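You operate a simulated robot arm through the tools that you are given. There is no shell and no other tool. Be economical: measure what you need, move in short steps, check, and stop when the job is done.

You are at the controls of a simulated two-armed robot. One attempt, no reset.

Task
Take the red tag and put it on the green sheet.

It is judged by the outcome, as a careful person would: the job done as asked, and still so three seconds after it is handed in. It fails if anything else is knocked over, pushed out of place, dropped, spilled or broken. Flat cloth is picked up by pressing the open fingertips on it (5 to 10 N) and closing them slowly along it; thin cloth reads only 2 to 8 mm in the jaws.

Robot
Two 7-joint arms with two-finger parallel grippers on one trunk, on a base that drives. Base frame: it is fixed to the floor where the robot stands at the start and does not move with it; the origin is under the middle of the robot, x ahead of it, y to its left, z up. Units: m, degrees, N and s.
The left shoulder is at the start at [0.06, 0.143, 0.901], the right one opposite. Places, roughly: green sheet (12x12x1 cm) [-2.7, 2.9, 0.5]. Payload 1.57 kg a hand.
The TCP of each hand is the grasp point between the finger pads, 0.03 m short of the fingertips. In the tool frame z runs along the fingers and y along their closing line. The gripper opens to 0.11 m. The fingers are 0.024 m wide and 0.012 m thick; the gripper's body (0.048 by 0.112 m) begins 0.078 m behind the TCP.
Orientation is told as [roll, pitch, yaw] about the base's x, y, z axes, in that order, counted from this pose: with the fingers straight down and closing along the base's y, the tool's x points along the base's -x, its y along +y and its z along -z.

Tools
- The arms move only by the tool move_arm. It takes "left_commands", "right_commands" or both (then of equal length, played together; a hand with none holds still); each is a list of rows, each an object (a shift or turn left out is 0, a gripper value left out holds the last) with "delta_rot": the turn, a rotation vector about the base's x, y, z in rad, a list of three; "delta_pos": the shift along the base's x, y, z in m, a list of three; "jaw": the closure in counts, from 0 (fully open) to 255 (shut). In form: [{"delta_rot": [wx, wy, wz], "delta_pos": [dx, dy, dz], "jaw": jaw}, ...]. A call has 1 to 8 rows; each row is the pose to reach, as a shift and turn from the pose commanded when the call began. Each row takes 0.2 s and may step no farther than 0.05 m and 8.6 degrees from the row before; otherwise, or with a gripper value out of range, the whole call is refused. Where a pose cannot be reached the arm comes as near as it can. A force on the tool above 40 N (or 10 N above the force at the start of the call, whichever is more), or a blocked arm, ends the call early, and 0.2 s more pass. The fingers move at their own pace (about 0.045 m/s each) and stop on an object; they squeeze with about 20 N. The grip force told is the motor's: it shows also when the fingers shut on nothing. Time passes only in rows, and 0.2 s behind the last, so rows that repeat a pose let the fingers close. It gives the time, the measured TCP pose, the force on the tool (base axes), the opening and the grip force at its end, in the units of the frame above (readings bear some noise), with the torque about the TCP (base axes, N m) and any sound that the robot's microphone picked up, and new pictures: "pictures" is both (left out), scene, wrist or none (wrist: the cameras of the hands that moved).
- Cameras (640 x 400 px; columns grow to the right, rows downward): "scene" is now at [0.0509, -0.0111, 1.5173]; the picture's right is [-0.13, -0.99, 0.00], its down [-0.69, 0.09, -0.72] and it looks along [0.71, -0.09, -0.69] (base axes); focal length 293 px, centre (320, 200). "left" rides on the left gripper at [0.07, -0.016, -0.141] in its tool frame; the picture's right is [0.23, 0.97, 0.00], its down [-0.86, 0.20, -0.48] and it looks along [-0.47, 0.11, 0.88] (tool axes); focal length 222 px, centre (320, 200). "right" rides on the right gripper at [0.07, 0.016, -0.141] in its tool frame; the picture's right is [-0.23, 0.97, 0.00], its down [-0.85, -0.20, -0.48] and it looks along [-0.47, -0.11, 0.88] (tool axes); focal length 222 px, centre (320, 200). There is no depth. A picture from a camera that has moved, and an enlarged one, comes with that camera's place and axes in the base frame and with its lens.
- slide_trunk(by): slides the trunk up (or, below 0, down) by that many m; the arms and the scene camera ride with it, the base frame stays. It gives what a move gives, with no picture.
- base_move(legs): drives the robot by 1 to 6 legs, each [ahead, left, turn to the left] in m, m and degrees, along the robot's own axes; the way and the turn of a leg run together, so that a leg with both is an arc; at most 1.5 m and 180 degrees a leg. The arms and the cameras ride along, it lands a little off, and it stops where it bumps. It gives what a move gives, and a new picture of the scene camera.
- turn_head(pan, tilt): turns the head with the scene camera to pan (to the left, within 86 degrees either way) and tilt (down, from -29 to 69), counted from straight ahead of the robot. It gives what a move gives, and a new picture of the scene camera.
- enlarge(camera, box): a new picture of the part [left, top, right, bottom] of that camera's present view, enlarged. No time passes.
- job_done(): hands the job in; it is judged then, once.

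Work in short steps. Places have to be worked out from the pictures, the camera data and where the tool is seen: move nearer, look again, correct. Check each grasp and each placing, and mend what went wrong. You have 120 turns and 260 pictures in all, those below and enlarged ones among them. Open the grippers and draw the arms clear of the work before you hand the job in, unless the task says otherwise; then end with one line.

The tools are called after "Emit:" as name(argument=value, ...) on one line, values as JSON. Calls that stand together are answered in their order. move_arm: Moves the arms, as the interface text tells. Its arguments: {"type":"object","properties":{"left_commands":{"type":"array","items":{"type":"object","properties":{"delta_rot":{"type":"array","items":{"type":"number"}},"delta_pos":{"type":"array","items":{"type":"number"}},"jaw":{"type":"number"}}}},"right_commands":{"type":"array","items":{"type":"object","properties":{"delta_rot":{"type":"array","items":{"type":"number"}},"delta_pos":{"type":"array","items":{"type":"number"}},"jaw":{"type":"number"}}}},"pictures":{"type":"string","enum":["both","scene","wrist","none"]}},"required":[]} The other tools are called the same way: slide_trunk (by) slides the trunk up or down; base_move (legs) drives the base; turn_head (pan, tilt) turns the head that bears the scene camera; enlarge (camera, box) takes an enlarged picture of a part of a camera's view; job_done () hands the job in.

At the start:

```text
t: 0.0
left_eef_pos: [0.5426, 0.2048, 0.9754]
left_tool_rot: [0.0, 0.0, 0.1]
left_ft_force: [-0.2, 0.2, -0.3]
left_moment: [-0.03, 0.01, -0.03]
left_opening: 0.11
left_gripper_force: 0.1
right_eef_pos: [0.498, -0.1913, 1.0094]
right_tool_rot: [0.1, 0.0, 0.0]
right_ft_force: [0.4, 0.3, 0.2]
right_moment: [-0.01, 0.02, -0.04]
right_opening: 0.1098
right_gripper_force: 0.0
trunk travel left (down, up): [-0.5, 0.09]
robot x, y, heading: [0.0042, -0.0008, -0.1]
head pan, tilt: [-7.5, 43.9]
```

scene: 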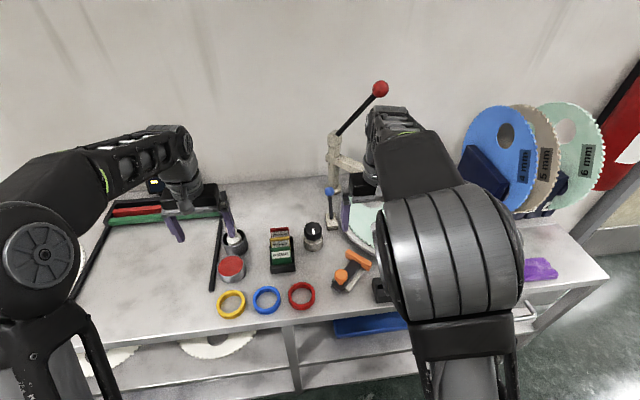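
right: 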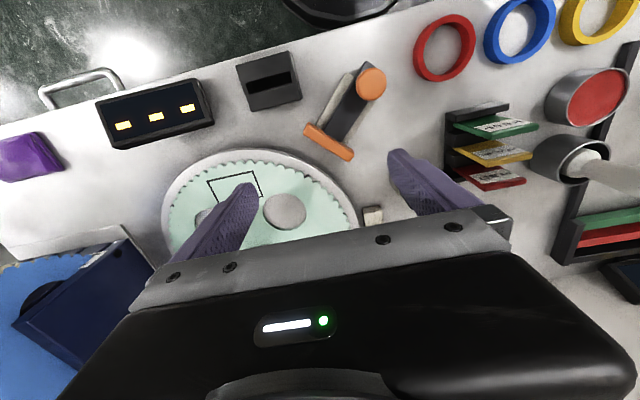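
left: 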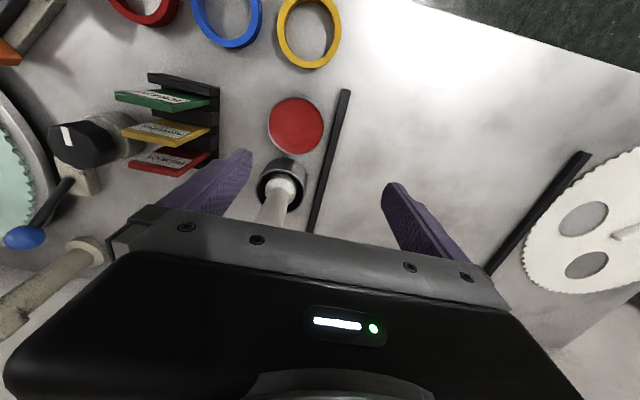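

The rack in the middle seems to hold green, yellow and red tags. I look closer at it from two cameras.

Emit:
enlarge(camera="scene", box=[200, 200, 400, 325])

Emit:
enlarge(camera="left", box=[40, 50, 360, 250])

Emit:
enlarge(camera="right", box=[400, 60, 640, 210])

```text
3.20 times, centred on (300, 262) of scene
camera zoom: at [0.0509, -0.0111, 1.5173], right [-0.13, -0.99, 0.0], down [-0.69, 0.09, -0.72], along [0.71, -0.09, -0.69], focal length 938 px, centre (384, 0)
```

zoom: 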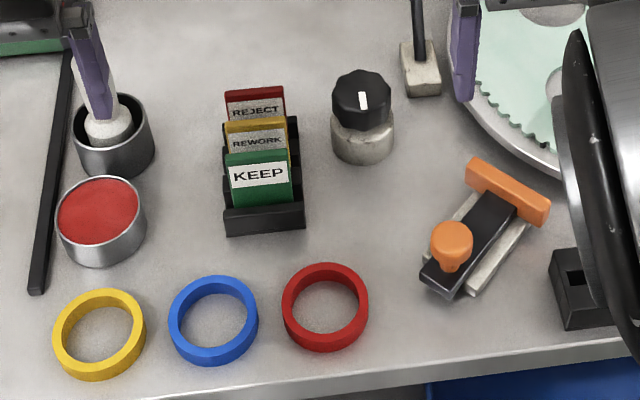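

```text
2.00 times, centred on (200, 150) of left
camera zoom: at [0.475, 0.1883, 1.1174], right [-0.23, 0.97, 0.0], down [0.86, 0.2, 0.48], along [0.47, 0.11, -0.88], focal length 444 px, centre (560, 300)
```

zoom: 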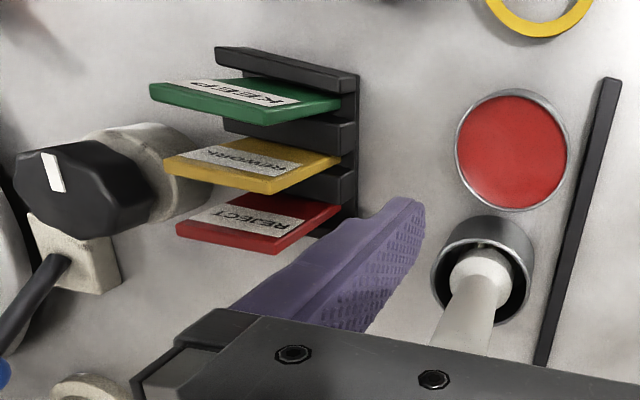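

```text
2.67 times, centred on (520, 135) of right
camera zoom: at [0.4276, -0.1731, 1.1521], right [0.23, 0.97, 0.0], down [0.85, -0.2, 0.48], along [0.47, -0.11, -0.88], focal length 592 px, centre (-213, 373)
```

zoom: 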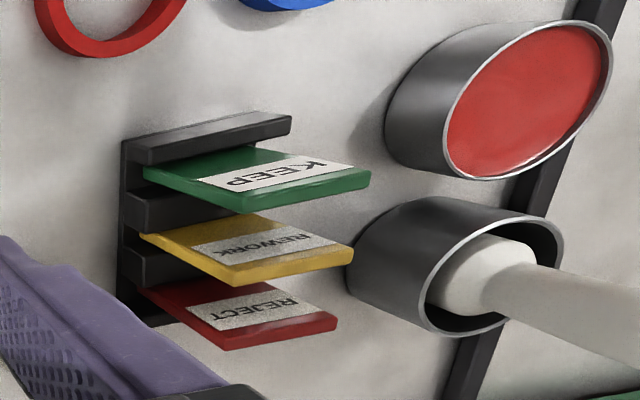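

From triangulating the three cameras, the tags stand upright on a bench at z≈0.8. Their faces point along x, and the top centres are at about x 0.532 (green), 0.568 (yellow) and 0.604 (red), with y≈0.033 and z≈0.889. I raise the left hand and turn it -90° so that it closes along x.

Emit:
move_arm(left_commands=[{"delta_pos": [0, 0, 0.04], "delta_rot": [0, 0, -0.147], "jaw": 0}, {"delta_pos": [0, 0, 0.06], "delta_rot": [0, 0, -0.294]}, {"delta_pos": [0.01, -0.03, 0.06], "delta_rot": [0, 0, -0.441]}, {"delta_pos": [0.02, -0.06, 0.06], "delta_rot": [0, 0, -0.588]}, {"delta_pos": [0.03, -0.09, 0.06], "delta_rot": [0, 0, -0.735]}, {"delta_pos": [0.04, -0.12, 0.06], "delta_rot": [0, 0, -0.882], "jaw": 185}, {"delta_pos": [0.05, -0.15, 0.06], "delta_rot": [0, 0, -1.029], "jaw": 185}, {"delta_pos": [0.06, -0.17, 0.06], "delta_rot": [0, 0, -1.176], "jaw": 185}], pictures="both")

```text
t: 1.8
left_eef_pos: [0.5774, 0.0806, 1.0709]
left_tool_rot: [3.6, -2.9, -57.2]
left_ft_force: [-0.5, -0.3, 0.5]
left_moment: [-0.03, -0.01, -0.01]
left_opening: 0.0401
left_gripper_force: 0.0
left hand out of reach, approached as far as the arm can: row 6, 7, 8
right_eef_pos: [0.4958, -0.1894, 1.0108]
right_tool_rot: [0.1, -0.1, 0.1]
right_ft_force: [-0.5, 0.6, -0.5]
right_moment: [-0.02, -0.01, -0.01]
right_opening: 0.1102
right_gripper_force: 0.1
trunk travel left (down, up): [-0.5, 0.09]
robot x, y, heading: [-0.0009, -0.0035, 0.1]
head pan, tilt: [-7.5, 43.9]
camera scene: at [0.049, -0.0098, 1.5173], right [-0.13, -0.99, 0.0], down [-0.69, 0.09, -0.72], along [0.72, -0.1, -0.69], focal length 293 px, centre (320, 200)
camera left: at [0.5155, 0.1316, 1.2089], right [0.69, 0.72, 0.05], down [0.59, -0.6, 0.53], along [0.41, -0.34, -0.85], focal length 222 px, centre (320, 200)
```

scene: 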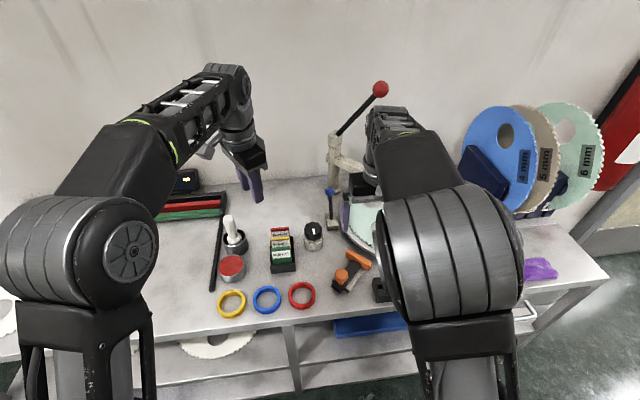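
left: 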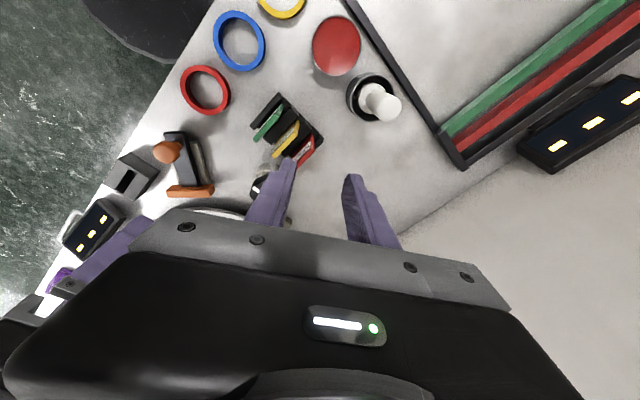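

The arm ran out of reach because the hand is too high compared with the shoulder. I raise the trunk, which takes the shoulder up, and then finish the turn with the hand lower.

Emit:
slide_trunk(by=0.085)

```text
t: 3.0
left_eef_pos: [0.5787, 0.0808, 1.1561]
left_tool_rot: [3.4, -2.8, -57.1]
left_ft_force: [-0.1, 0.0, -0.4]
left_moment: [0.02, -0.01, 0.0]
left_opening: 0.0303
left_gripper_force: 0.3
right_eef_pos: [0.4987, -0.1903, 1.0947]
right_tool_rot: [0.0, 0.0, 0.0]
right_ft_force: [-1.0, -0.2, -0.1]
right_moment: [-0.02, 0.04, -0.03]
right_opening: 0.1098
right_gripper_force: 0.1
trunk travel left (down, up): [-0.585, 0.005]
robot x, y, heading: [-0.0015, -0.003, 0.2]
head pan, tilt: [-7.5, 43.9]
```

The opening is now 0.030. I lower the hand by 0.1 m, which brings it back into reach, and see where it settles.

Emit:
move_arm(left_commands=[{"delta_pos": [0, 0, -0.05]}, {"delta_pos": [0, 0, -0.1]}, {"delta_pos": [0, 0, -0.1]}], pictures="none")

```text
t: 3.8
left_eef_pos: [0.5779, 0.0811, 1.0552]
left_tool_rot: [3.5, -2.8, -57.1]
left_ft_force: [0.3, 0.4, 0.0]
left_moment: [0.01, -0.02, -0.02]
left_opening: 0.0304
left_gripper_force: 0.1
right_eef_pos: [0.4977, -0.1902, 1.0968]
right_tool_rot: [0.0, -0.1, 0.0]
right_ft_force: [0.1, -0.7, -0.4]
right_moment: [0.02, -0.03, -0.02]
right_opening: 0.1101
right_gripper_force: 0.0
trunk travel left (down, up): [-0.585, 0.005]
robot x, y, heading: [-0.0046, -0.0043, -0.1]
head pan, tilt: [-7.5, 43.9]
```

The reading shows the commanded pose is the reachable one. I now finish the turn to -90°, level the tool and move over the red tag at z≈0.99.

Emit:
move_arm(left_commands=[{"delta_pos": [0.005, -0.01, -0.012], "delta_rot": [0.006, 0.0144, -0.115]}, {"delta_pos": [0.01, -0.02, -0.024], "delta_rot": [0.012, 0.0288, -0.23]}, {"delta_pos": [0.015, -0.03, -0.036], "delta_rot": [0.018, 0.0432, -0.344]}, {"delta_pos": [0.02, -0.04, -0.05], "delta_rot": [0.024, 0.0576, -0.459]}, {"delta_pos": [0.026, -0.048, -0.06], "delta_rot": [0.03, 0.072, -0.574]}, {"delta_pos": [0.026, -0.048, -0.06], "delta_rot": [0.03, 0.072, -0.574]}], pictures="both")

```text
t: 5.2
left_eef_pos: [0.6037, 0.0333, 0.9962]
left_tool_rot: [0.0, -0.1, -90.0]
left_ft_force: [0.5, 0.2, -0.2]
left_moment: [-0.01, -0.02, 0.0]
left_opening: 0.0302
left_gripper_force: 0.0
right_eef_pos: [0.4969, -0.1894, 1.0968]
right_tool_rot: [0.0, 0.0, -0.1]
right_ft_force: [-0.1, -0.5, 0.2]
right_moment: [-0.01, 0.03, -0.01]
right_opening: 0.1102
right_gripper_force: 0.0
trunk travel left (down, up): [-0.585, 0.005]
robot x, y, heading: [-0.0006, 0.0008, 0.1]
head pan, tilt: [-7.5, 43.9]
camera scene: at [0.0506, -0.0109, 1.6023], right [-0.13, -0.99, 0.0], down [-0.69, 0.09, -0.72], along [0.71, -0.09, -0.69], focal length 293 px, centre (320, 200)
camera left: at [0.5882, 0.1023, 1.1378], right [0.97, 0.23, 0.0], down [0.2, -0.86, 0.48], along [0.11, -0.47, -0.88], focal length 222 px, centre (320, 200)
```

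scene: 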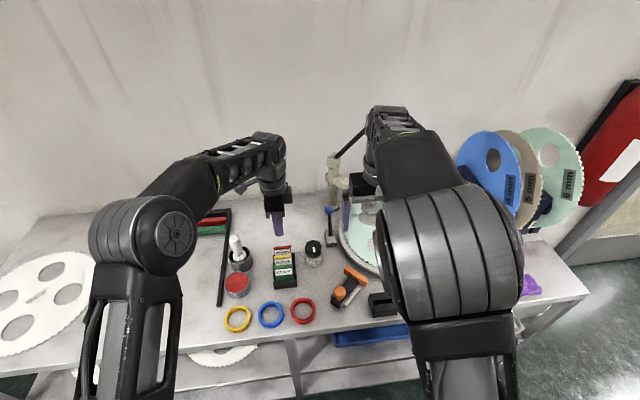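
left: 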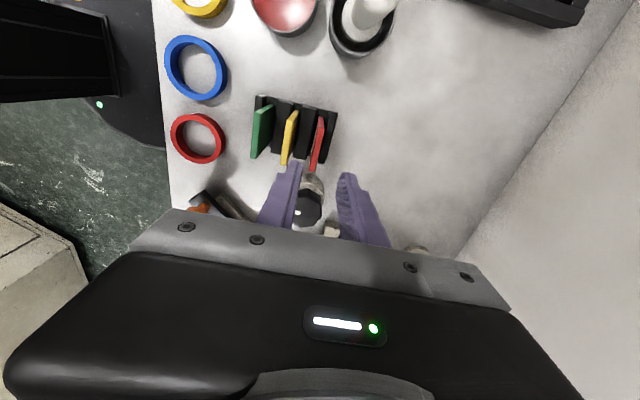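

Emit:
enlarge(camera="left", box=[220, 80, 420, 205])

```text
3.20 times, centred on (320, 142) of left
camera zoom: at [0.5882, 0.1023, 1.1378], right [0.97, 0.23, 0.0], down [0.2, -0.86, 0.48], along [0.11, -0.47, -0.88], focal length 711 px, centre (320, 384)
```

zoom: 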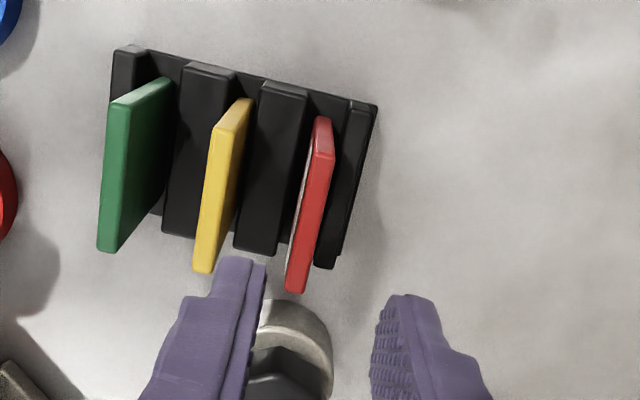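

The red tag's top edge is at about x 0.600, y 0.037, and the gap to the yellow tag is about 25 mm. I narrow the jaws to 22 mm and lower the fingertips to just above the tag.

Emit:
move_arm(left_commands=[{"delta_pos": [-0.003, 0.003, -0.02], "jaw": 204}, {"delta_pos": [-0.003, 0.003, -0.045], "jaw": 204}, {"delta_pos": [-0.003, 0.003, -0.068], "jaw": 204}], pictures="none")

Emit:
enlarge(camera="left", box=[220, 80, 420, 205])

Emit:
enlarge(camera="scene", box=[220, 180, 380, 280])

```text
t: 6.0
left_eef_pos: [0.601, 0.0365, 0.9283]
left_tool_rot: [0.0, -0.1, -89.8]
left_ft_force: [0.2, -0.3, 0.1]
left_moment: [-0.01, 0.04, -0.03]
left_opening: 0.0219
left_gripper_force: 0.0
right_eef_pos: [0.4972, -0.1894, 1.0952]
right_tool_rot: [0.0, 0.0, 0.0]
right_ft_force: [-0.1, -0.4, -0.3]
right_moment: [-0.02, 0.02, -0.03]
right_opening: 0.1099
right_gripper_force: 0.1
trunk travel left (down, up): [-0.585, 0.005]
robot x, y, heading: [-0.0036, 0.0004, -0.1]
head pan, tilt: [-7.5, 43.9]
```

```text
3.20 times, centred on (320, 142) of left
camera zoom: at [0.5861, 0.1054, 1.07], right [0.97, 0.23, 0.0], down [0.2, -0.85, 0.48], along [0.11, -0.47, -0.88], focal length 711 px, centre (320, 384)
```

zoom: 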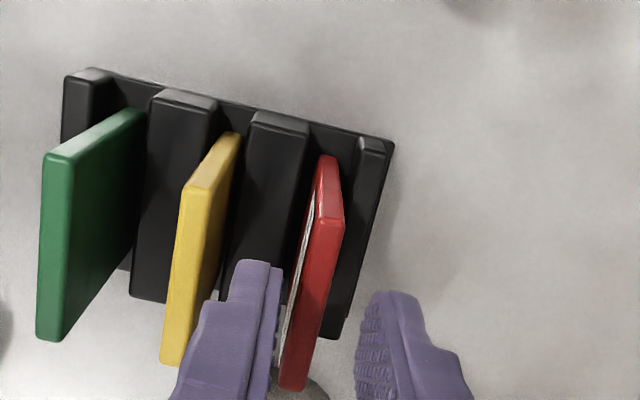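

```text
4.00 times, centred on (300, 230) of scene
camera zoom: at [0.0513, -0.0109, 1.6023], right [-0.13, -0.99, 0.0], down [-0.69, 0.09, -0.72], along [0.71, -0.09, -0.69], focal length 1172 px, centre (400, 80)
```

zoom: 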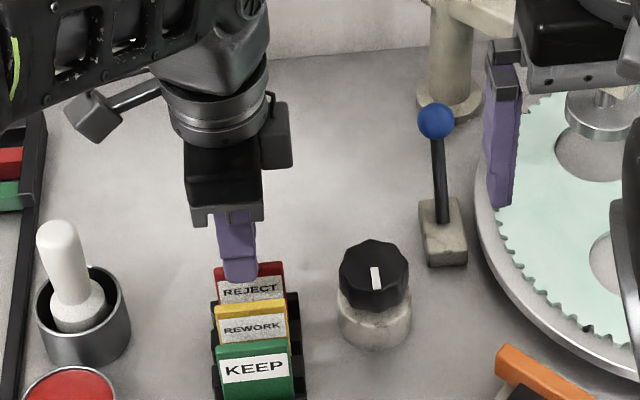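

The fingers straddle the red tag evenly, with the yellow tag about 4 mm clear. I descend 40 mm straight down and check the force.

Emit:
move_arm(left_commands=[{"delta_pos": [0, 0, -0.01]}, {"delta_pos": [0, 0, -0.02]}, {"delta_pos": [0, 0, -0.03]}, {"delta_pos": [0, 0, -0.04]}], pictures="none")

Emit:
enlarge(camera="left", box=[200, 80, 440, 230])

```text
t: 7.0
left_eef_pos: [0.6017, 0.0355, 0.8883]
left_tool_rot: [0.0, 0.0, -89.9]
left_ft_force: [0.1, -0.1, -0.1]
left_moment: [-0.02, -0.04, 0.0]
left_opening: 0.0218
left_gripper_force: 0.0
right_eef_pos: [0.4968, -0.1901, 1.0956]
right_tool_rot: [0.0, -0.1, 0.1]
right_ft_force: [0.0, 0.5, 0.6]
right_moment: [-0.02, 0.01, -0.05]
right_opening: 0.11
right_gripper_force: 0.1
trunk travel left (down, up): [-0.585, 0.005]
robot x, y, heading: [-0.0038, -0.0017, -0.2]
head pan, tilt: [-7.5, 43.9]
```

```text
2.67 times, centred on (320, 155) of left
camera zoom: at [0.5857, 0.1048, 1.0299], right [0.97, 0.23, 0.0], down [0.2, -0.85, 0.48], along [0.11, -0.47, -0.88], focal length 592 px, centre (320, 320)
```

zoom: 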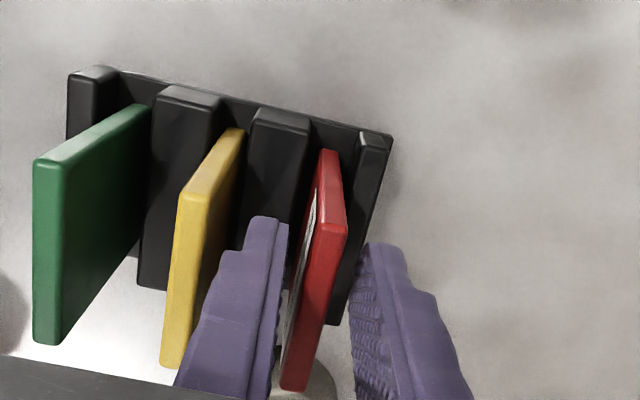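

The fingers are around the tag with no contact. I lower 8 mm more and close.

Emit:
move_arm(left_commands=[{"delta_pos": [0, 0, -0.008]}, {"delta_pos": [0, 0, -0.008], "jaw": 220}, {"delta_pos": [0, 0, -0.008], "jaw": 235}, {"delta_pos": [0, 0, -0.008], "jaw": 255}, {"delta_pos": [0, 0, -0.008], "jaw": 255}, {"delta_pos": [0, 0, -0.008], "jaw": 255}], pictures="none")

Emit:
enlarge(camera="left", box=[200, 80, 440, 230])

```text
t: 8.4
left_eef_pos: [0.6028, 0.0356, 0.8801]
left_tool_rot: [0.0, 0.0, -89.9]
left_ft_force: [0.6, 0.2, 0.1]
left_moment: [0.0, -0.01, 0.03]
left_opening: 0.0073
left_gripper_force: 19.9
right_eef_pos: [0.4978, -0.1903, 1.0953]
right_tool_rot: [-0.2, -0.1, 0.1]
right_ft_force: [0.7, -0.2, 1.0]
right_moment: [0.02, 0.03, -0.01]
right_opening: 0.1098
right_gripper_force: 0.0
trunk travel left (down, up): [-0.585, 0.005]
robot x, y, heading: [0.0007, 0.0006, -0.1]
head pan, tilt: [-7.5, 43.9]
```

```text
2.67 times, centred on (320, 155) of left
camera zoom: at [0.5857, 0.1046, 1.0222], right [0.97, 0.23, 0.0], down [0.2, -0.85, 0.48], along [0.11, -0.47, -0.88], focal length 592 px, centre (320, 320)
```

zoom: 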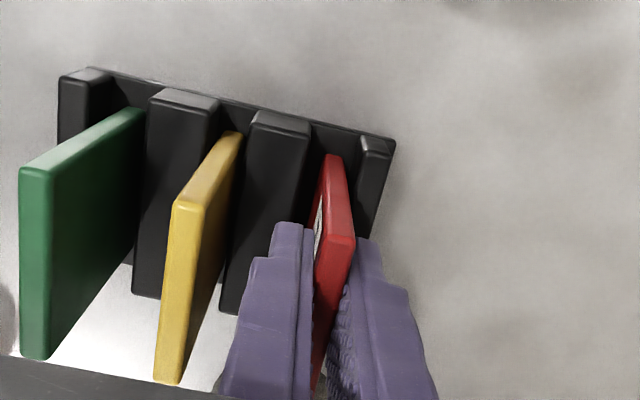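

The tag is held at 7.3 mm with a 20 N grip. I lift it slowly straight up.

Emit:
move_arm(left_commands=[{"delta_pos": [0, 0, 0.01]}, {"delta_pos": [0, 0, 0.02]}, {"delta_pos": [0, 0, 0.035]}, {"delta_pos": [0, 0, 0.05]}, {"delta_pos": [0, 0, 0.07]}, {"delta_pos": [0, 0, 0.09]}, {"delta_pos": [0, 0, 0.11]}, {"delta_pos": [0, 0, 0.13]}], pictures="both")

```text
t: 10.2
left_eef_pos: [0.6, 0.0357, 1.0106]
left_tool_rot: [0.0, 0.0, -89.9]
left_ft_force: [0.3, 0.0, -0.4]
left_moment: [-0.01, 0.03, 0.01]
left_opening: 0.0073
left_gripper_force: 19.8
right_eef_pos: [0.4968, -0.19, 1.0946]
right_tool_rot: [0.0, 0.0, 0.0]
right_ft_force: [0.5, -0.1, 0.4]
right_moment: [0.0, 0.03, -0.01]
right_opening: 0.11
right_gripper_force: 0.0
trunk travel left (down, up): [-0.585, 0.005]
robot x, y, heading: [-0.0012, 0.0023, -0.0]
head pan, tilt: [-7.5, 43.9]
camera scene: at [0.0507, -0.0111, 1.6023], right [-0.13, -0.99, 0.0], down [-0.69, 0.09, -0.72], along [0.71, -0.09, -0.69], focal length 293 px, centre (320, 200)
camera left: at [0.5853, 0.1048, 1.1523], right [0.97, 0.23, 0.0], down [0.2, -0.85, 0.48], along [0.11, -0.47, -0.88], focal length 222 px, centre (320, 200)
```

scene: 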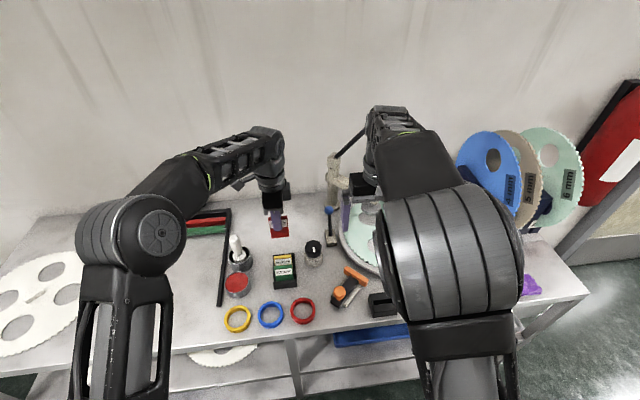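
left: 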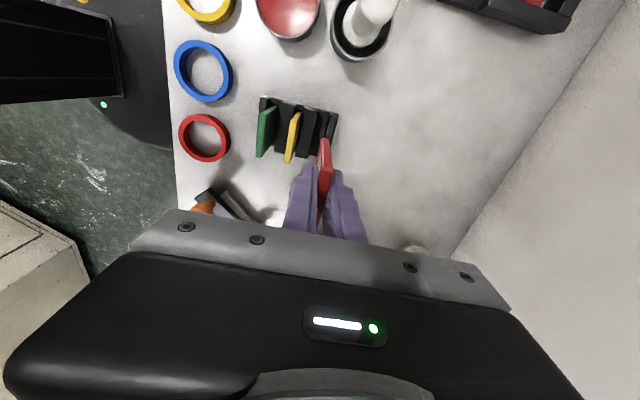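

The tag came out cleanly and the rack is undisturbed. I draw the left hand up and back over the bench, and pull the right hand back a little too.

Emit:
move_arm(left_commands=[{"delta_pos": [-0.04, 0.0, 0.02]}, {"delta_pos": [-0.08, 0.01, 0.04]}, {"delta_pos": [-0.12, 0.03, 0.05]}, {"delta_pos": [-0.16, 0.05, 0.05]}, {"delta_pos": [-0.2, 0.08, 0.05]}, {"delta_pos": [-0.23, 0.11, 0.05]}], right_commands=[{"delta_pos": [-0.03, 0.0, 0.0]}, {"delta_pos": [-0.06, 0, 0]}, {"delta_pos": [-0.09, 0, 0]}, {"delta_pos": [-0.12, 0, 0]}, {"delta_pos": [-0.14, 0, 0]}, {"delta_pos": [-0.14, 0, 0]}], pictures="none")

Emit:
turn_head(pan=86, tilt=25)

Emit:
turn_head(pan=-86, tilt=25)

```text
t: 11.6
left_eef_pos: [0.3706, 0.1462, 1.0599]
left_tool_rot: [0.0, 0.0, -90.0]
left_ft_force: [0.4, -1.0, -0.4]
left_moment: [-0.01, 0.0, 0.0]
left_opening: 0.0075
left_gripper_force: 19.6
right_eef_pos: [0.3561, -0.1893, 1.0952]
right_tool_rot: [0.0, 0.0, -0.1]
right_ft_force: [0.3, -1.0, 0.3]
right_moment: [-0.02, -0.03, -0.02]
right_opening: 0.11
right_gripper_force: 0.0
trunk travel left (down, up): [-0.585, 0.005]
robot x, y, heading: [-0.0025, -0.001, 0.2]
head pan, tilt: [-7.5, 43.9]
```

```text
t: 13.3
left_eef_pos: [0.3704, 0.146, 1.0599]
left_tool_rot: [0.0, 0.1, -89.9]
left_ft_force: [0.6, 0.3, -0.4]
left_moment: [0.01, -0.02, 0.0]
left_opening: 0.0074
left_gripper_force: 20.1
right_eef_pos: [0.3562, -0.1898, 1.095]
right_tool_rot: [0.0, 0.0, -0.1]
right_ft_force: [1.2, -0.3, 0.2]
right_moment: [0.01, -0.03, -0.04]
right_opening: 0.1099
right_gripper_force: 0.1
trunk travel left (down, up): [-0.585, 0.005]
robot x, y, heading: [-0.0003, 0.0024, -0.1]
head pan, tilt: [85.9, 25.0]
camera scene: at [-0.0241, 0.0916, 1.6312], right [1.0, -0.07, 0.0], down [-0.03, -0.42, -0.91], along [0.06, 0.9, -0.42], focal length 293 px, centre (320, 200)
```

scene: 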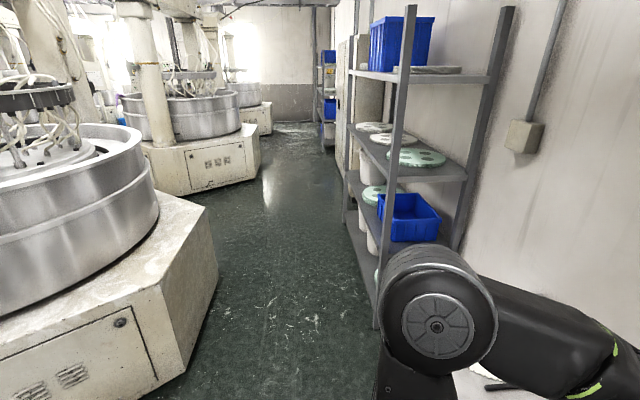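

```text
t: 15.9
left_eef_pos: [0.3706, 0.1461, 1.0608]
left_tool_rot: [0.0, 0.0, -89.9]
left_ft_force: [0.7, 0.4, -0.9]
left_moment: [0.0, 0.01, 0.05]
left_opening: 0.0074
left_gripper_force: 20.2
right_eef_pos: [0.3577, -0.1896, 1.0955]
right_tool_rot: [0.1, 0.0, 0.1]
right_ft_force: [-0.2, -0.6, -0.2]
right_moment: [-0.02, -0.01, -0.04]
right_opening: 0.1102
right_gripper_force: 0.1
trunk travel left (down, up): [-0.585, 0.005]
robot x, y, heading: [0.0026, -0.0007, -0.1]
head pan, tilt: [-85.9, 25.0]
camera scene: at [-0.0241, -0.0922, 1.6312], right [-1.0, -0.07, 0.0], down [-0.03, 0.42, -0.91], along [0.06, -0.9, -0.42], focal length 293 px, centre (320, 200)
```

scene: 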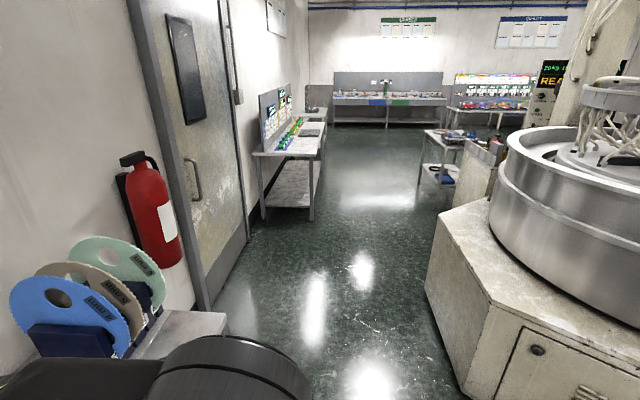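

The goal is behind-left, past the big machines; there seems to be a gap in their row at about y 2.5–4. I back away from the bench to the middle of the aisle, then look left and down.

Emit:
base_move(legs=[[-0.2, 0, 0]])

Emit:
turn_head(pan=86, tilt=50)

```text
t: 17.5
left_eef_pos: [0.1703, 0.1453, 1.0611]
left_tool_rot: [0.1, 0.0, -89.9]
left_ft_force: [-0.3, 0.2, -0.2]
left_moment: [0.0, -0.03, 0.0]
left_opening: 0.0074
left_gripper_force: 19.8
right_eef_pos: [0.1559, -0.1898, 1.0959]
right_tool_rot: [0.1, -0.1, 0.0]
right_ft_force: [-0.2, -0.6, 0.1]
right_moment: [-0.01, 0.02, 0.02]
right_opening: 0.1099
right_gripper_force: 0.0
trunk travel left (down, up): [-0.585, 0.005]
robot x, y, heading: [-0.1984, 0.0014, -0.3]
head pan, tilt: [-85.9, 25.0]
camera scene: at [-0.2254, -0.0922, 1.6312], right [-1.0, -0.07, 0.0], down [-0.03, 0.42, -0.91], along [0.06, -0.9, -0.42], focal length 293 px, centre (320, 200)
```

scene: 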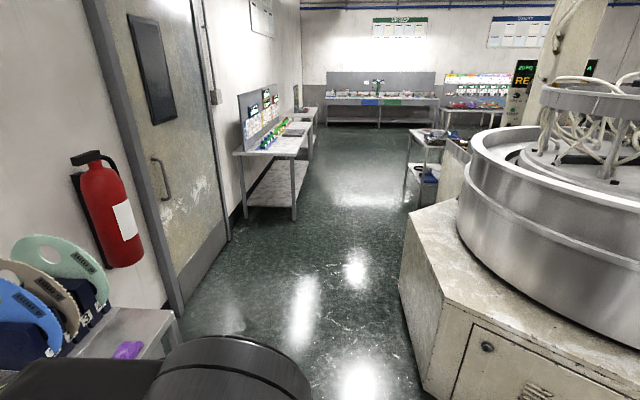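

```text
t: 20.1
left_eef_pos: [0.1708, 0.146, 1.0605]
left_tool_rot: [0.0, -0.1, -89.9]
left_ft_force: [0.2, 0.2, -0.2]
left_moment: [0.01, 0.01, 0.0]
left_opening: 0.0073
left_gripper_force: 19.7
right_eef_pos: [0.1574, -0.1908, 1.0956]
right_tool_rot: [0.1, 0.0, 0.0]
right_ft_force: [0.3, 0.0, 0.2]
right_moment: [0.0, -0.01, -0.02]
right_opening: 0.1096
right_gripper_force: 0.1
trunk travel left (down, up): [-0.585, 0.005]
robot x, y, heading: [-0.199, 0.0013, -0.1]
head pan, tilt: [85.9, 50.0]
camera scene: at [-0.2248, 0.0765, 1.5937], right [1.0, -0.07, 0.0], down [-0.05, -0.76, -0.64], along [0.05, 0.64, -0.77], focal length 293 px, centre (320, 200)
```

scene: 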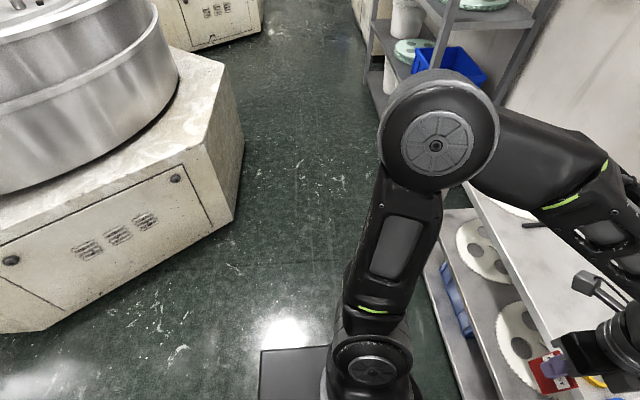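

The machine's face recedes, so the gap I need is at about y≈3 and I can strafe along the aisle facing it. I turn the robot by 180° here, where there is room.

Emit:
turn_head(pan=0, tilt=30)

Emit:
base_move(legs=[[0, 0, 90]])

Emit:
base_move(legs=[[0, 0, 90]])

```text
t: 21.7
left_eef_pos: [0.1715, 0.1461, 1.06]
left_tool_rot: [0.0, 0.1, -89.8]
left_ft_force: [-0.7, 0.7, 0.3]
left_moment: [-0.02, 0.0, -0.02]
left_opening: 0.0074
left_gripper_force: 20.1
right_eef_pos: [0.1564, -0.1908, 1.0949]
right_tool_rot: [0.0, 0.0, 0.0]
right_ft_force: [1.1, -0.3, 0.4]
right_moment: [0.01, -0.04, -0.01]
right_opening: 0.11
right_gripper_force: 0.0
trunk travel left (down, up): [-0.585, 0.005]
robot x, y, heading: [-0.2027, -0.0002, 0.1]
head pan, tilt: [0.0, 30.0]
camera scene: at [-0.1398, -0.0002, 1.6232], right [0.0, -1.0, 0.0], down [-0.5, 0.0, -0.87], along [0.87, 0.0, -0.5], focal length 293 px, centre (320, 200)
```

scene: 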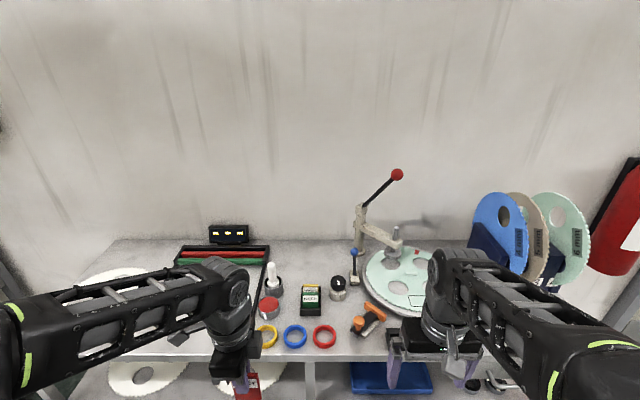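

```text
t: 25.9
left_eef_pos: [-0.3433, 0.3704, 1.0609]
left_tool_rot: [0.1, -0.1, -0.3]
left_ft_force: [-0.6, -0.2, -0.5]
left_moment: [0.01, -0.03, -0.01]
left_opening: 0.0075
left_gripper_force: 19.8
right_eef_pos: [-0.0075, 0.3554, 1.0951]
right_tool_rot: [0.0, 0.0, 89.8]
right_ft_force: [0.2, 1.0, 0.4]
right_moment: [0.01, 0.0, 0.02]
right_opening: 0.1101
right_gripper_force: 0.1
trunk travel left (down, up): [-0.585, 0.005]
robot x, y, heading: [-0.1974, -0.001, 89.6]
head pan, tilt: [0.0, 30.0]
camera scene: at [-0.2002, 0.0602, 1.6233], right [1.0, -0.01, 0.0], down [0.0, -0.5, -0.87], along [0.0, 0.87, -0.5], focal length 293 px, centre (320, 200)
```

scene: 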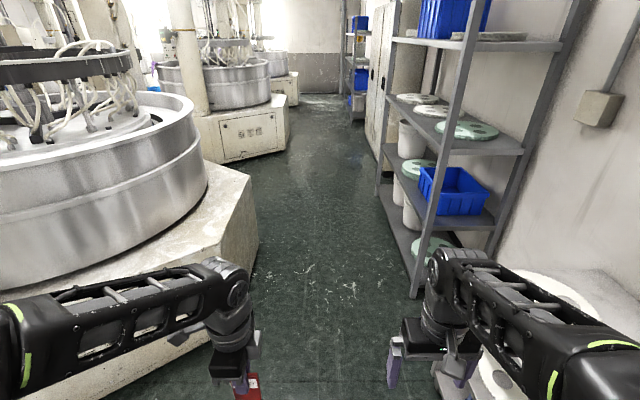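

```text
t: 30.1
left_eef_pos: [-0.5708, -0.1436, 1.0598]
left_tool_rot: [-0.1, 0.0, 89.7]
left_ft_force: [-0.4, 0.4, -0.7]
left_moment: [0.02, -0.01, 0.02]
left_opening: 0.0073
left_gripper_force: 20.2
right_eef_pos: [-0.5557, 0.1908, 1.0958]
right_tool_rot: [0.0, 0.0, 179.7]
right_ft_force: [0.8, 0.4, -0.1]
right_moment: [-0.02, -0.02, 0.0]
right_opening: 0.1101
right_gripper_force: 0.2
trunk travel left (down, up): [-0.585, 0.005]
robot x, y, heading: [-0.1987, 0.0023, 179.6]
head pan, tilt: [0.0, 30.0]
camera scene: at [-0.2609, -0.0001, 1.6233], right [0.01, 1.0, 0.0], down [0.5, 0.0, -0.87], along [-0.87, 0.0, -0.5], focal length 293 px, centre (320, 200)
```

scene: 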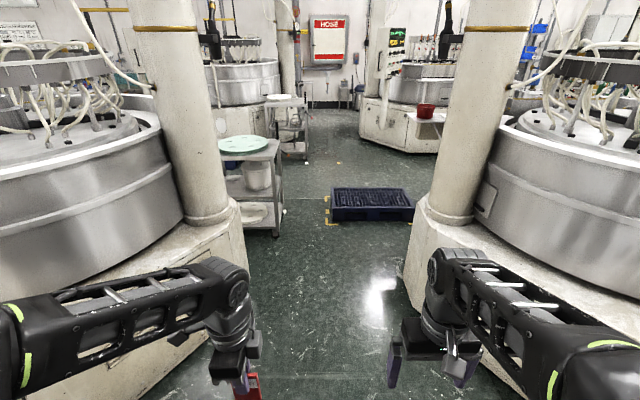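

There is a gap ahead as well. I turn the head right toward where the green sheet should lie.

Emit:
turn_head(pan=-50, tilt=15)

```text
t: 31.3
left_eef_pos: [-0.5712, -0.1445, 1.0598]
left_tool_rot: [0.0, 0.1, 89.9]
left_ft_force: [0.6, -0.7, -0.6]
left_moment: [0.02, 0.02, -0.03]
left_opening: 0.0074
left_gripper_force: 19.9
right_eef_pos: [-0.5565, 0.1925, 1.0948]
right_tool_rot: [0.0, 0.0, 179.6]
right_ft_force: [0.1, 0.5, -0.2]
right_moment: [-0.01, -0.01, -0.02]
right_opening: 0.1098
right_gripper_force: 0.0
trunk travel left (down, up): [-0.585, 0.005]
robot x, y, heading: [-0.1982, 0.0023, 179.9]
head pan, tilt: [-50.0, 15.0]
camera scene: at [-0.2302, 0.0713, 1.6474], right [0.77, 0.64, 0.0], down [0.17, -0.2, -0.97], along [-0.62, 0.74, -0.26], focal length 293 px, centre (320, 200)
```

scene: 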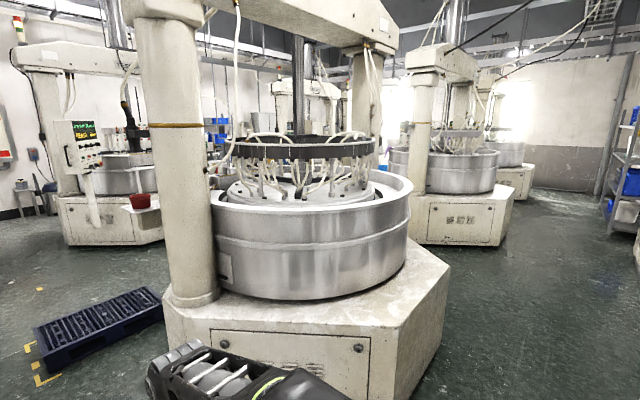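

The sheet lies beyond this machine. I strafe along the aisle (+y), keeping midway between the machine and the shelf.

Emit:
base_move(legs=[[-0.11, -0.3, 0], [0, -1.1, 0]])

```text
t: 38.7
left_eef_pos: [-0.4572, 1.2636, 1.0599]
left_tool_rot: [-0.1, -0.1, 90.1]
left_ft_force: [0.0, 0.2, -0.1]
left_moment: [-0.02, 0.0, 0.01]
left_opening: 0.0072
left_gripper_force: 19.9
right_eef_pos: [-0.4432, 1.6009, 1.096]
right_tool_rot: [-0.1, 0.0, -179.9]
right_ft_force: [-0.5, 0.7, 0.4]
right_moment: [0.01, -0.01, -0.02]
right_opening: 0.1099
right_gripper_force: 0.1
trunk travel left (down, up): [-0.585, 0.005]
robot x, y, heading: [-0.0849, 1.4104, -180.0]
head pan, tilt: [-50.0, 15.0]
camera scene: at [-0.1174, 1.4812, 1.6474], right [0.77, 0.64, 0.0], down [0.17, -0.2, -0.97], along [-0.62, 0.74, -0.26], focal length 293 px, centre (320, 200)
```

scene: 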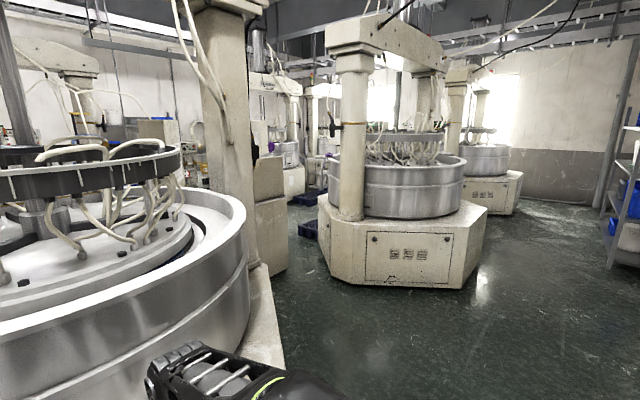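

It is clear so far, and the gap beyond this machine is visible. I keep strafing to y≈2.9.

Emit:
base_move(legs=[[0, -1.5, 0]])

Emit:
turn_head(pan=0, tilt=25)

```text
t: 46.2
left_eef_pos: [-0.462, 2.7631, 1.0595]
left_tool_rot: [0.1, 0.0, 90.5]
left_ft_force: [0.3, -0.1, -1.0]
left_moment: [-0.02, -0.02, 0.04]
left_opening: 0.0077
left_gripper_force: 19.9
right_eef_pos: [-0.4494, 3.1012, 1.0948]
right_tool_rot: [0.0, -0.1, -179.5]
right_ft_force: [0.4, 0.8, -0.1]
right_moment: [-0.01, -0.04, 0.01]
right_opening: 0.11
right_gripper_force: 0.0
trunk travel left (down, up): [-0.585, 0.005]
robot x, y, heading: [-0.0956, 2.9129, -179.6]
head pan, tilt: [-50.0, 15.0]
camera scene: at [-0.1242, 2.9845, 1.6474], right [0.76, 0.65, 0.0], down [0.17, -0.2, -0.97], along [-0.63, 0.74, -0.26], focal length 293 px, centre (320, 200)
```

scene: 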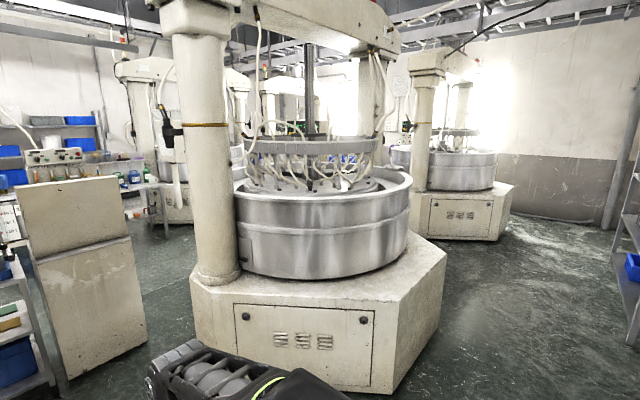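

```text
t: 47.3
left_eef_pos: [-0.4612, 2.7643, 1.0606]
left_tool_rot: [0.0, -0.1, 90.5]
left_ft_force: [0.3, 0.7, 0.2]
left_moment: [-0.02, -0.01, 0.0]
left_opening: 0.0074
left_gripper_force: 20.3
right_eef_pos: [-0.4509, 3.1003, 1.0947]
right_tool_rot: [0.0, 0.0, -179.5]
right_ft_force: [0.2, 0.5, 0.2]
right_moment: [0.02, -0.04, 0.0]
right_opening: 0.1099
right_gripper_force: 0.2
trunk travel left (down, up): [-0.585, 0.005]
robot x, y, heading: [-0.0932, 2.9115, -179.6]
head pan, tilt: [0.0, 25.0]
camera scene: at [-0.1557, 2.9125, 1.6312], right [-0.01, 1.0, 0.0], down [0.42, 0.0, -0.91], along [-0.91, -0.01, -0.42], focal length 293 px, centre (320, 200)
```

scene: 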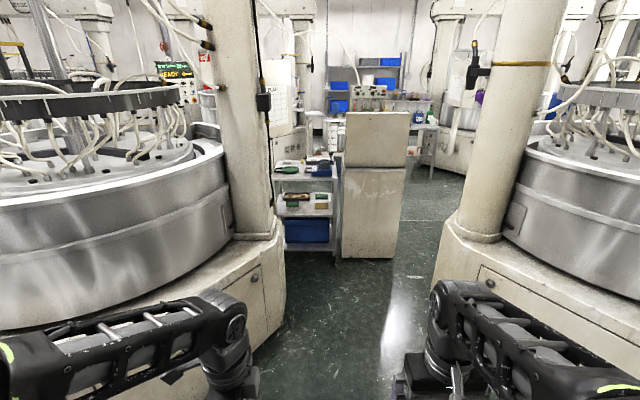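

The target projects to about pixel (320,196), on the small cart there. I enlarge that part.

Emit:
enlarge(camera="scene", box=[250, 130, 442, 250])

```text
3.33 times, centred on (346, 190) of scene
camera zoom: at [-0.1557, 2.9125, 1.6312], right [-0.01, 1.0, 0.0], down [0.42, 0.0, -0.91], along [-0.91, -0.01, -0.42], focal length 977 px, centre (233, 233)
```

zoom: 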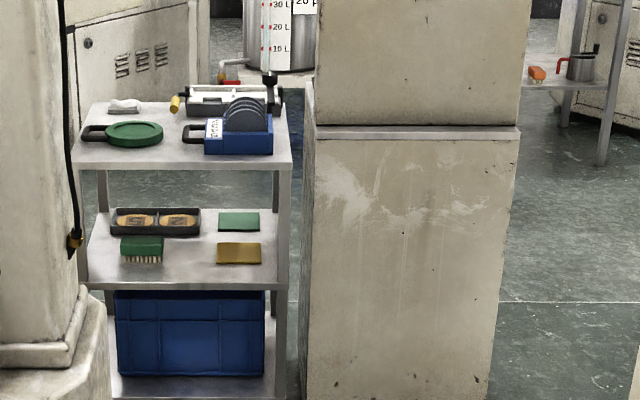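

The green sheet is on the cart's middle shelf at about (-2.68, 2.90, 0.5). The top shelf is at z≈0.8, and a gold sheet lies in front of the green one. I will go in from the front with the tool almost horizontal, so I first centre on the passage (y≈3.2) and drive nearer.

Emit:
base_move(legs=[[0.2, -0.29, -0.4], [0.7, 0, 0]])

Emit:
turn_head(pan=60, tilt=45)

Emit:
turn_head(pan=-60, tilt=45)

```text
t: 53.1
left_eef_pos: [-1.3616, 3.0651, 1.0587]
left_tool_rot: [-0.1, -0.1, 89.7]
left_ft_force: [0.0, 0.4, -0.9]
left_moment: [-0.01, 0.01, 0.01]
left_opening: 0.0076
left_gripper_force: 20.7
right_eef_pos: [-1.3462, 3.4012, 1.0952]
right_tool_rot: [0.0, 0.0, 179.6]
right_ft_force: [0.7, -0.3, -0.9]
right_moment: [0.03, -0.02, 0.02]
right_opening: 0.1099
right_gripper_force: 0.1
trunk travel left (down, up): [-0.585, 0.005]
robot x, y, heading: [-0.9909, 3.2078, 179.6]
head pan, tilt: [0.0, 25.0]
camera scene: at [-1.0543, 3.2085, 1.6312], right [0.01, 1.0, 0.0], down [0.42, 0.0, -0.91], along [-0.91, 0.01, -0.42], focal length 293 px, centre (320, 200)
```

scene: 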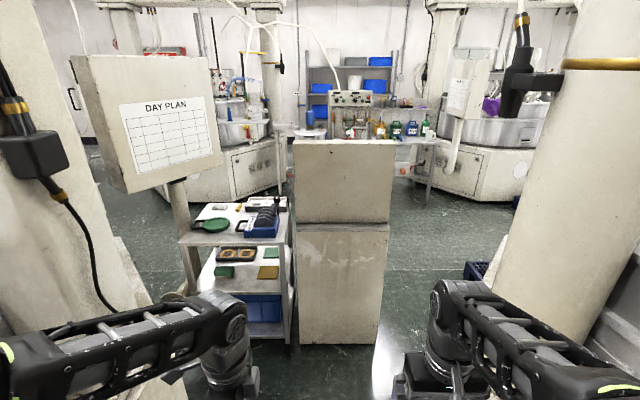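

```text
t: 54.4
left_eef_pos: [-1.3613, 3.0651, 1.0606]
left_tool_rot: [0.0, 0.0, 89.7]
left_ft_force: [-0.3, -0.1, 0.8]
left_moment: [-0.04, 0.03, 0.02]
left_opening: 0.0074
left_gripper_force: 20.0
right_eef_pos: [-1.3454, 3.4025, 1.0945]
right_tool_rot: [0.0, 0.0, 179.6]
right_ft_force: [0.3, 0.2, 0.2]
right_moment: [0.0, -0.02, -0.01]
right_opening: 0.11
right_gripper_force: 0.1
trunk travel left (down, up): [-0.585, 0.005]
robot x, y, heading: [-0.9876, 3.2078, 179.7]
head pan, tilt: [60.0, 45.0]
camera scene: at [-1.0027, 3.1378, 1.6007], right [-0.86, 0.51, 0.0], down [0.36, 0.61, -0.71], along [-0.36, -0.61, -0.71], focal length 293 px, centre (320, 200)
```

scene: 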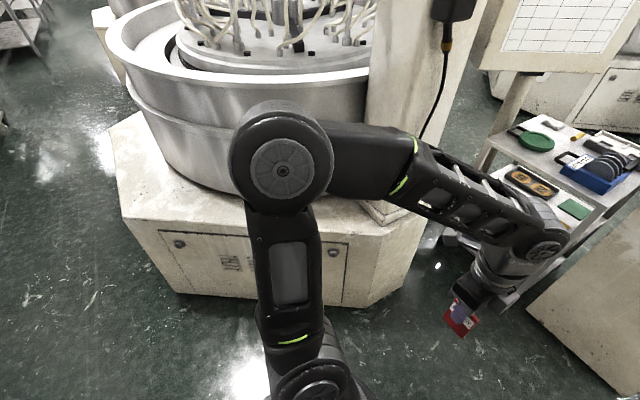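

```text
t: 56.4
left_eef_pos: [-1.3624, 3.0654, 1.0593]
left_tool_rot: [0.0, 0.0, 89.8]
left_ft_force: [-0.2, 0.3, -0.7]
left_moment: [0.01, 0.02, -0.01]
left_opening: 0.0074
left_gripper_force: 19.6
right_eef_pos: [-1.3451, 3.4002, 1.0953]
right_tool_rot: [0.0, 0.1, 179.6]
right_ft_force: [-0.2, 0.0, 0.2]
right_moment: [-0.03, -0.03, 0.01]
right_opening: 0.1099
right_gripper_force: 0.1
trunk travel left (down, up): [-0.585, 0.005]
robot x, y, heading: [-0.9906, 3.2087, 179.7]
head pan, tilt: [-60.0, 45.0]
camera scene: at [-1.0016, 3.2785, 1.6006], right [0.87, 0.49, 0.0], down [0.35, -0.61, -0.71], along [-0.35, 0.61, -0.71], focal length 293 px, centre (320, 200)
```

scene: 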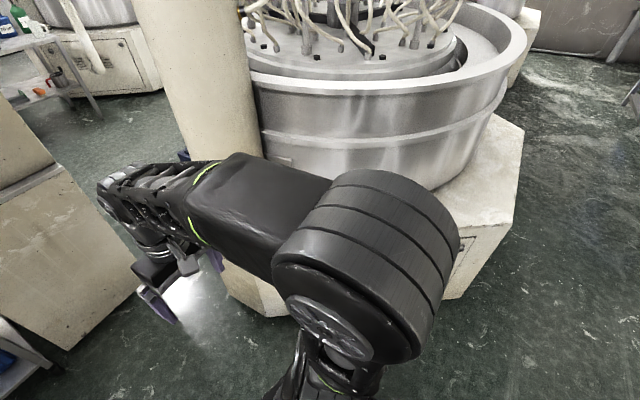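

The passage is clear (y 2.61 to 3.74 at x≈-1.6). I lower the trunk so the shoulders come down to about z 0.6, then tip the left tool forward to 30° below horizontal while extending it.

Emit:
slide_trunk(by=-0.38)

Emit:
turn_head(pan=10, tilt=35)

Emit:
move_arm(left_commands=[{"delta_pos": [-0.025, 0, 0.0], "delta_rot": [0, 0.131, 0]}, {"delta_pos": [-0.05, 0, 0.0], "delta_rot": [0, 0.262, 0]}, {"delta_pos": [-0.075, 0, 0], "delta_rot": [0, 0.393, 0]}, {"delta_pos": [-0.1, 0, 0], "delta_rot": [0, 0.524, 0]}, {"delta_pos": [-0.125, 0, 0], "delta_rot": [0, 0.654, 0]}, {"delta_pos": [-0.15, 0, 0], "delta_rot": [0, 0.785, 0]}, {"delta_pos": [-0.175, 0, 0], "delta_rot": [0, 0.916, 0]}, {"delta_pos": [-0.2, 0, 0], "delta_rot": [0, 1.047, 0]}], pictures="both")

```text
t: 60.0
left_eef_pos: [-1.3612, 3.0658, 0.68]
left_tool_rot: [0.0, 0.1, 89.8]
left_ft_force: [-0.4, -0.4, -0.1]
left_moment: [0.0, 0.02, 0.01]
left_opening: 0.0076
left_gripper_force: 19.4
right_eef_pos: [-1.3466, 3.4005, 0.7149]
right_tool_rot: [-0.1, 0.0, 179.6]
right_ft_force: [0.0, 0.4, -1.2]
right_moment: [0.0, -0.01, 0.01]
right_opening: 0.11
right_gripper_force: 0.0
trunk travel left (down, up): [-0.205, 0.385]
robot x, y, heading: [-0.9895, 3.2064, 180.0]
head pan, tilt: [-60.0, 45.0]
```

```text
t: 61.4
left_eef_pos: [-1.3616, 3.0659, 0.6801]
left_tool_rot: [0.0, 0.0, 89.6]
left_ft_force: [0.2, 0.1, -0.9]
left_moment: [0.0, -0.01, -0.01]
left_opening: 0.0073
left_gripper_force: 19.8
right_eef_pos: [-1.3456, 3.3996, 0.7149]
right_tool_rot: [0.0, 0.0, 179.5]
right_ft_force: [-0.9, 0.0, -0.4]
right_moment: [-0.01, 0.0, -0.01]
right_opening: 0.1099
right_gripper_force: 0.1
trunk travel left (down, up): [-0.205, 0.385]
robot x, y, heading: [-0.9902, 3.2073, 179.5]
head pan, tilt: [10.0, 35.0]
camera scene: at [-1.0482, 3.1933, 1.2355], right [-0.17, 0.99, 0.0], down [0.57, 0.1, -0.82], along [-0.81, -0.14, -0.57], focal length 293 px, centre (320, 200)
```

scene: 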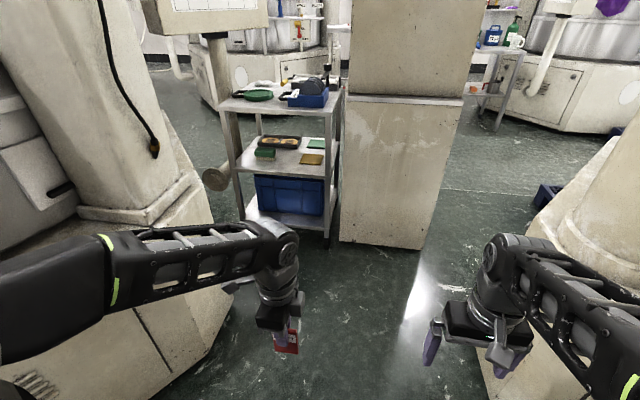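

```text
t: 63.2
left_eef_pos: [-1.5601, 3.064, 0.6792]
left_tool_rot: [59.9, 0.2, 89.9]
left_ft_force: [-0.2, -0.1, -0.6]
left_moment: [0.01, -0.02, 0.0]
left_opening: 0.0072
left_gripper_force: 20.6
right_eef_pos: [-1.3458, 3.4021, 0.7151]
right_tool_rot: [0.0, 0.0, 179.6]
right_ft_force: [0.1, 0.9, -0.5]
right_moment: [0.0, -0.02, -0.01]
right_opening: 0.1102
right_gripper_force: 0.1
trunk travel left (down, up): [-0.205, 0.385]
robot x, y, heading: [-0.9932, 3.2092, 179.4]
head pan, tilt: [10.0, 35.0]
camera scene: at [-1.0482, 3.1932, 1.2355], right [-0.17, 0.99, 0.0], down [0.57, 0.1, -0.82], along [-0.81, -0.14, -0.57], focal length 293 px, centre (320, 200)
camera left: at [-1.43, 2.9952, 0.737], right [-0.49, -0.22, 0.84], down [0.32, 0.86, 0.41], along [-0.81, 0.47, -0.35], focal length 222 px, centre (320, 200)
```

scene: 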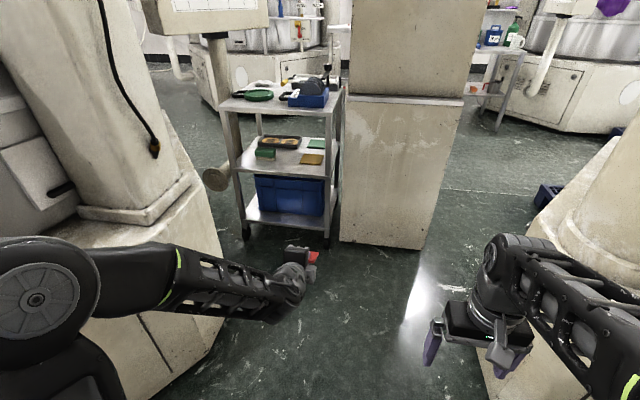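
left: 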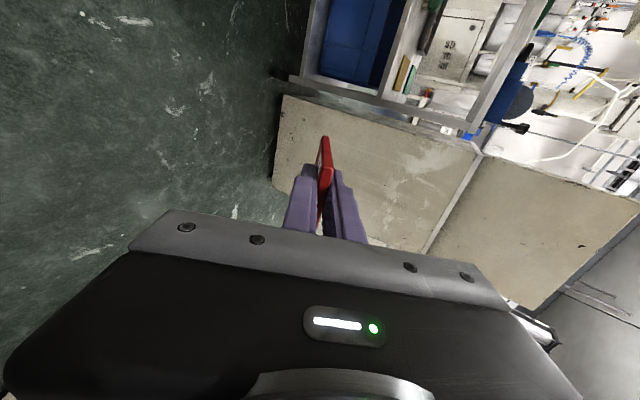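

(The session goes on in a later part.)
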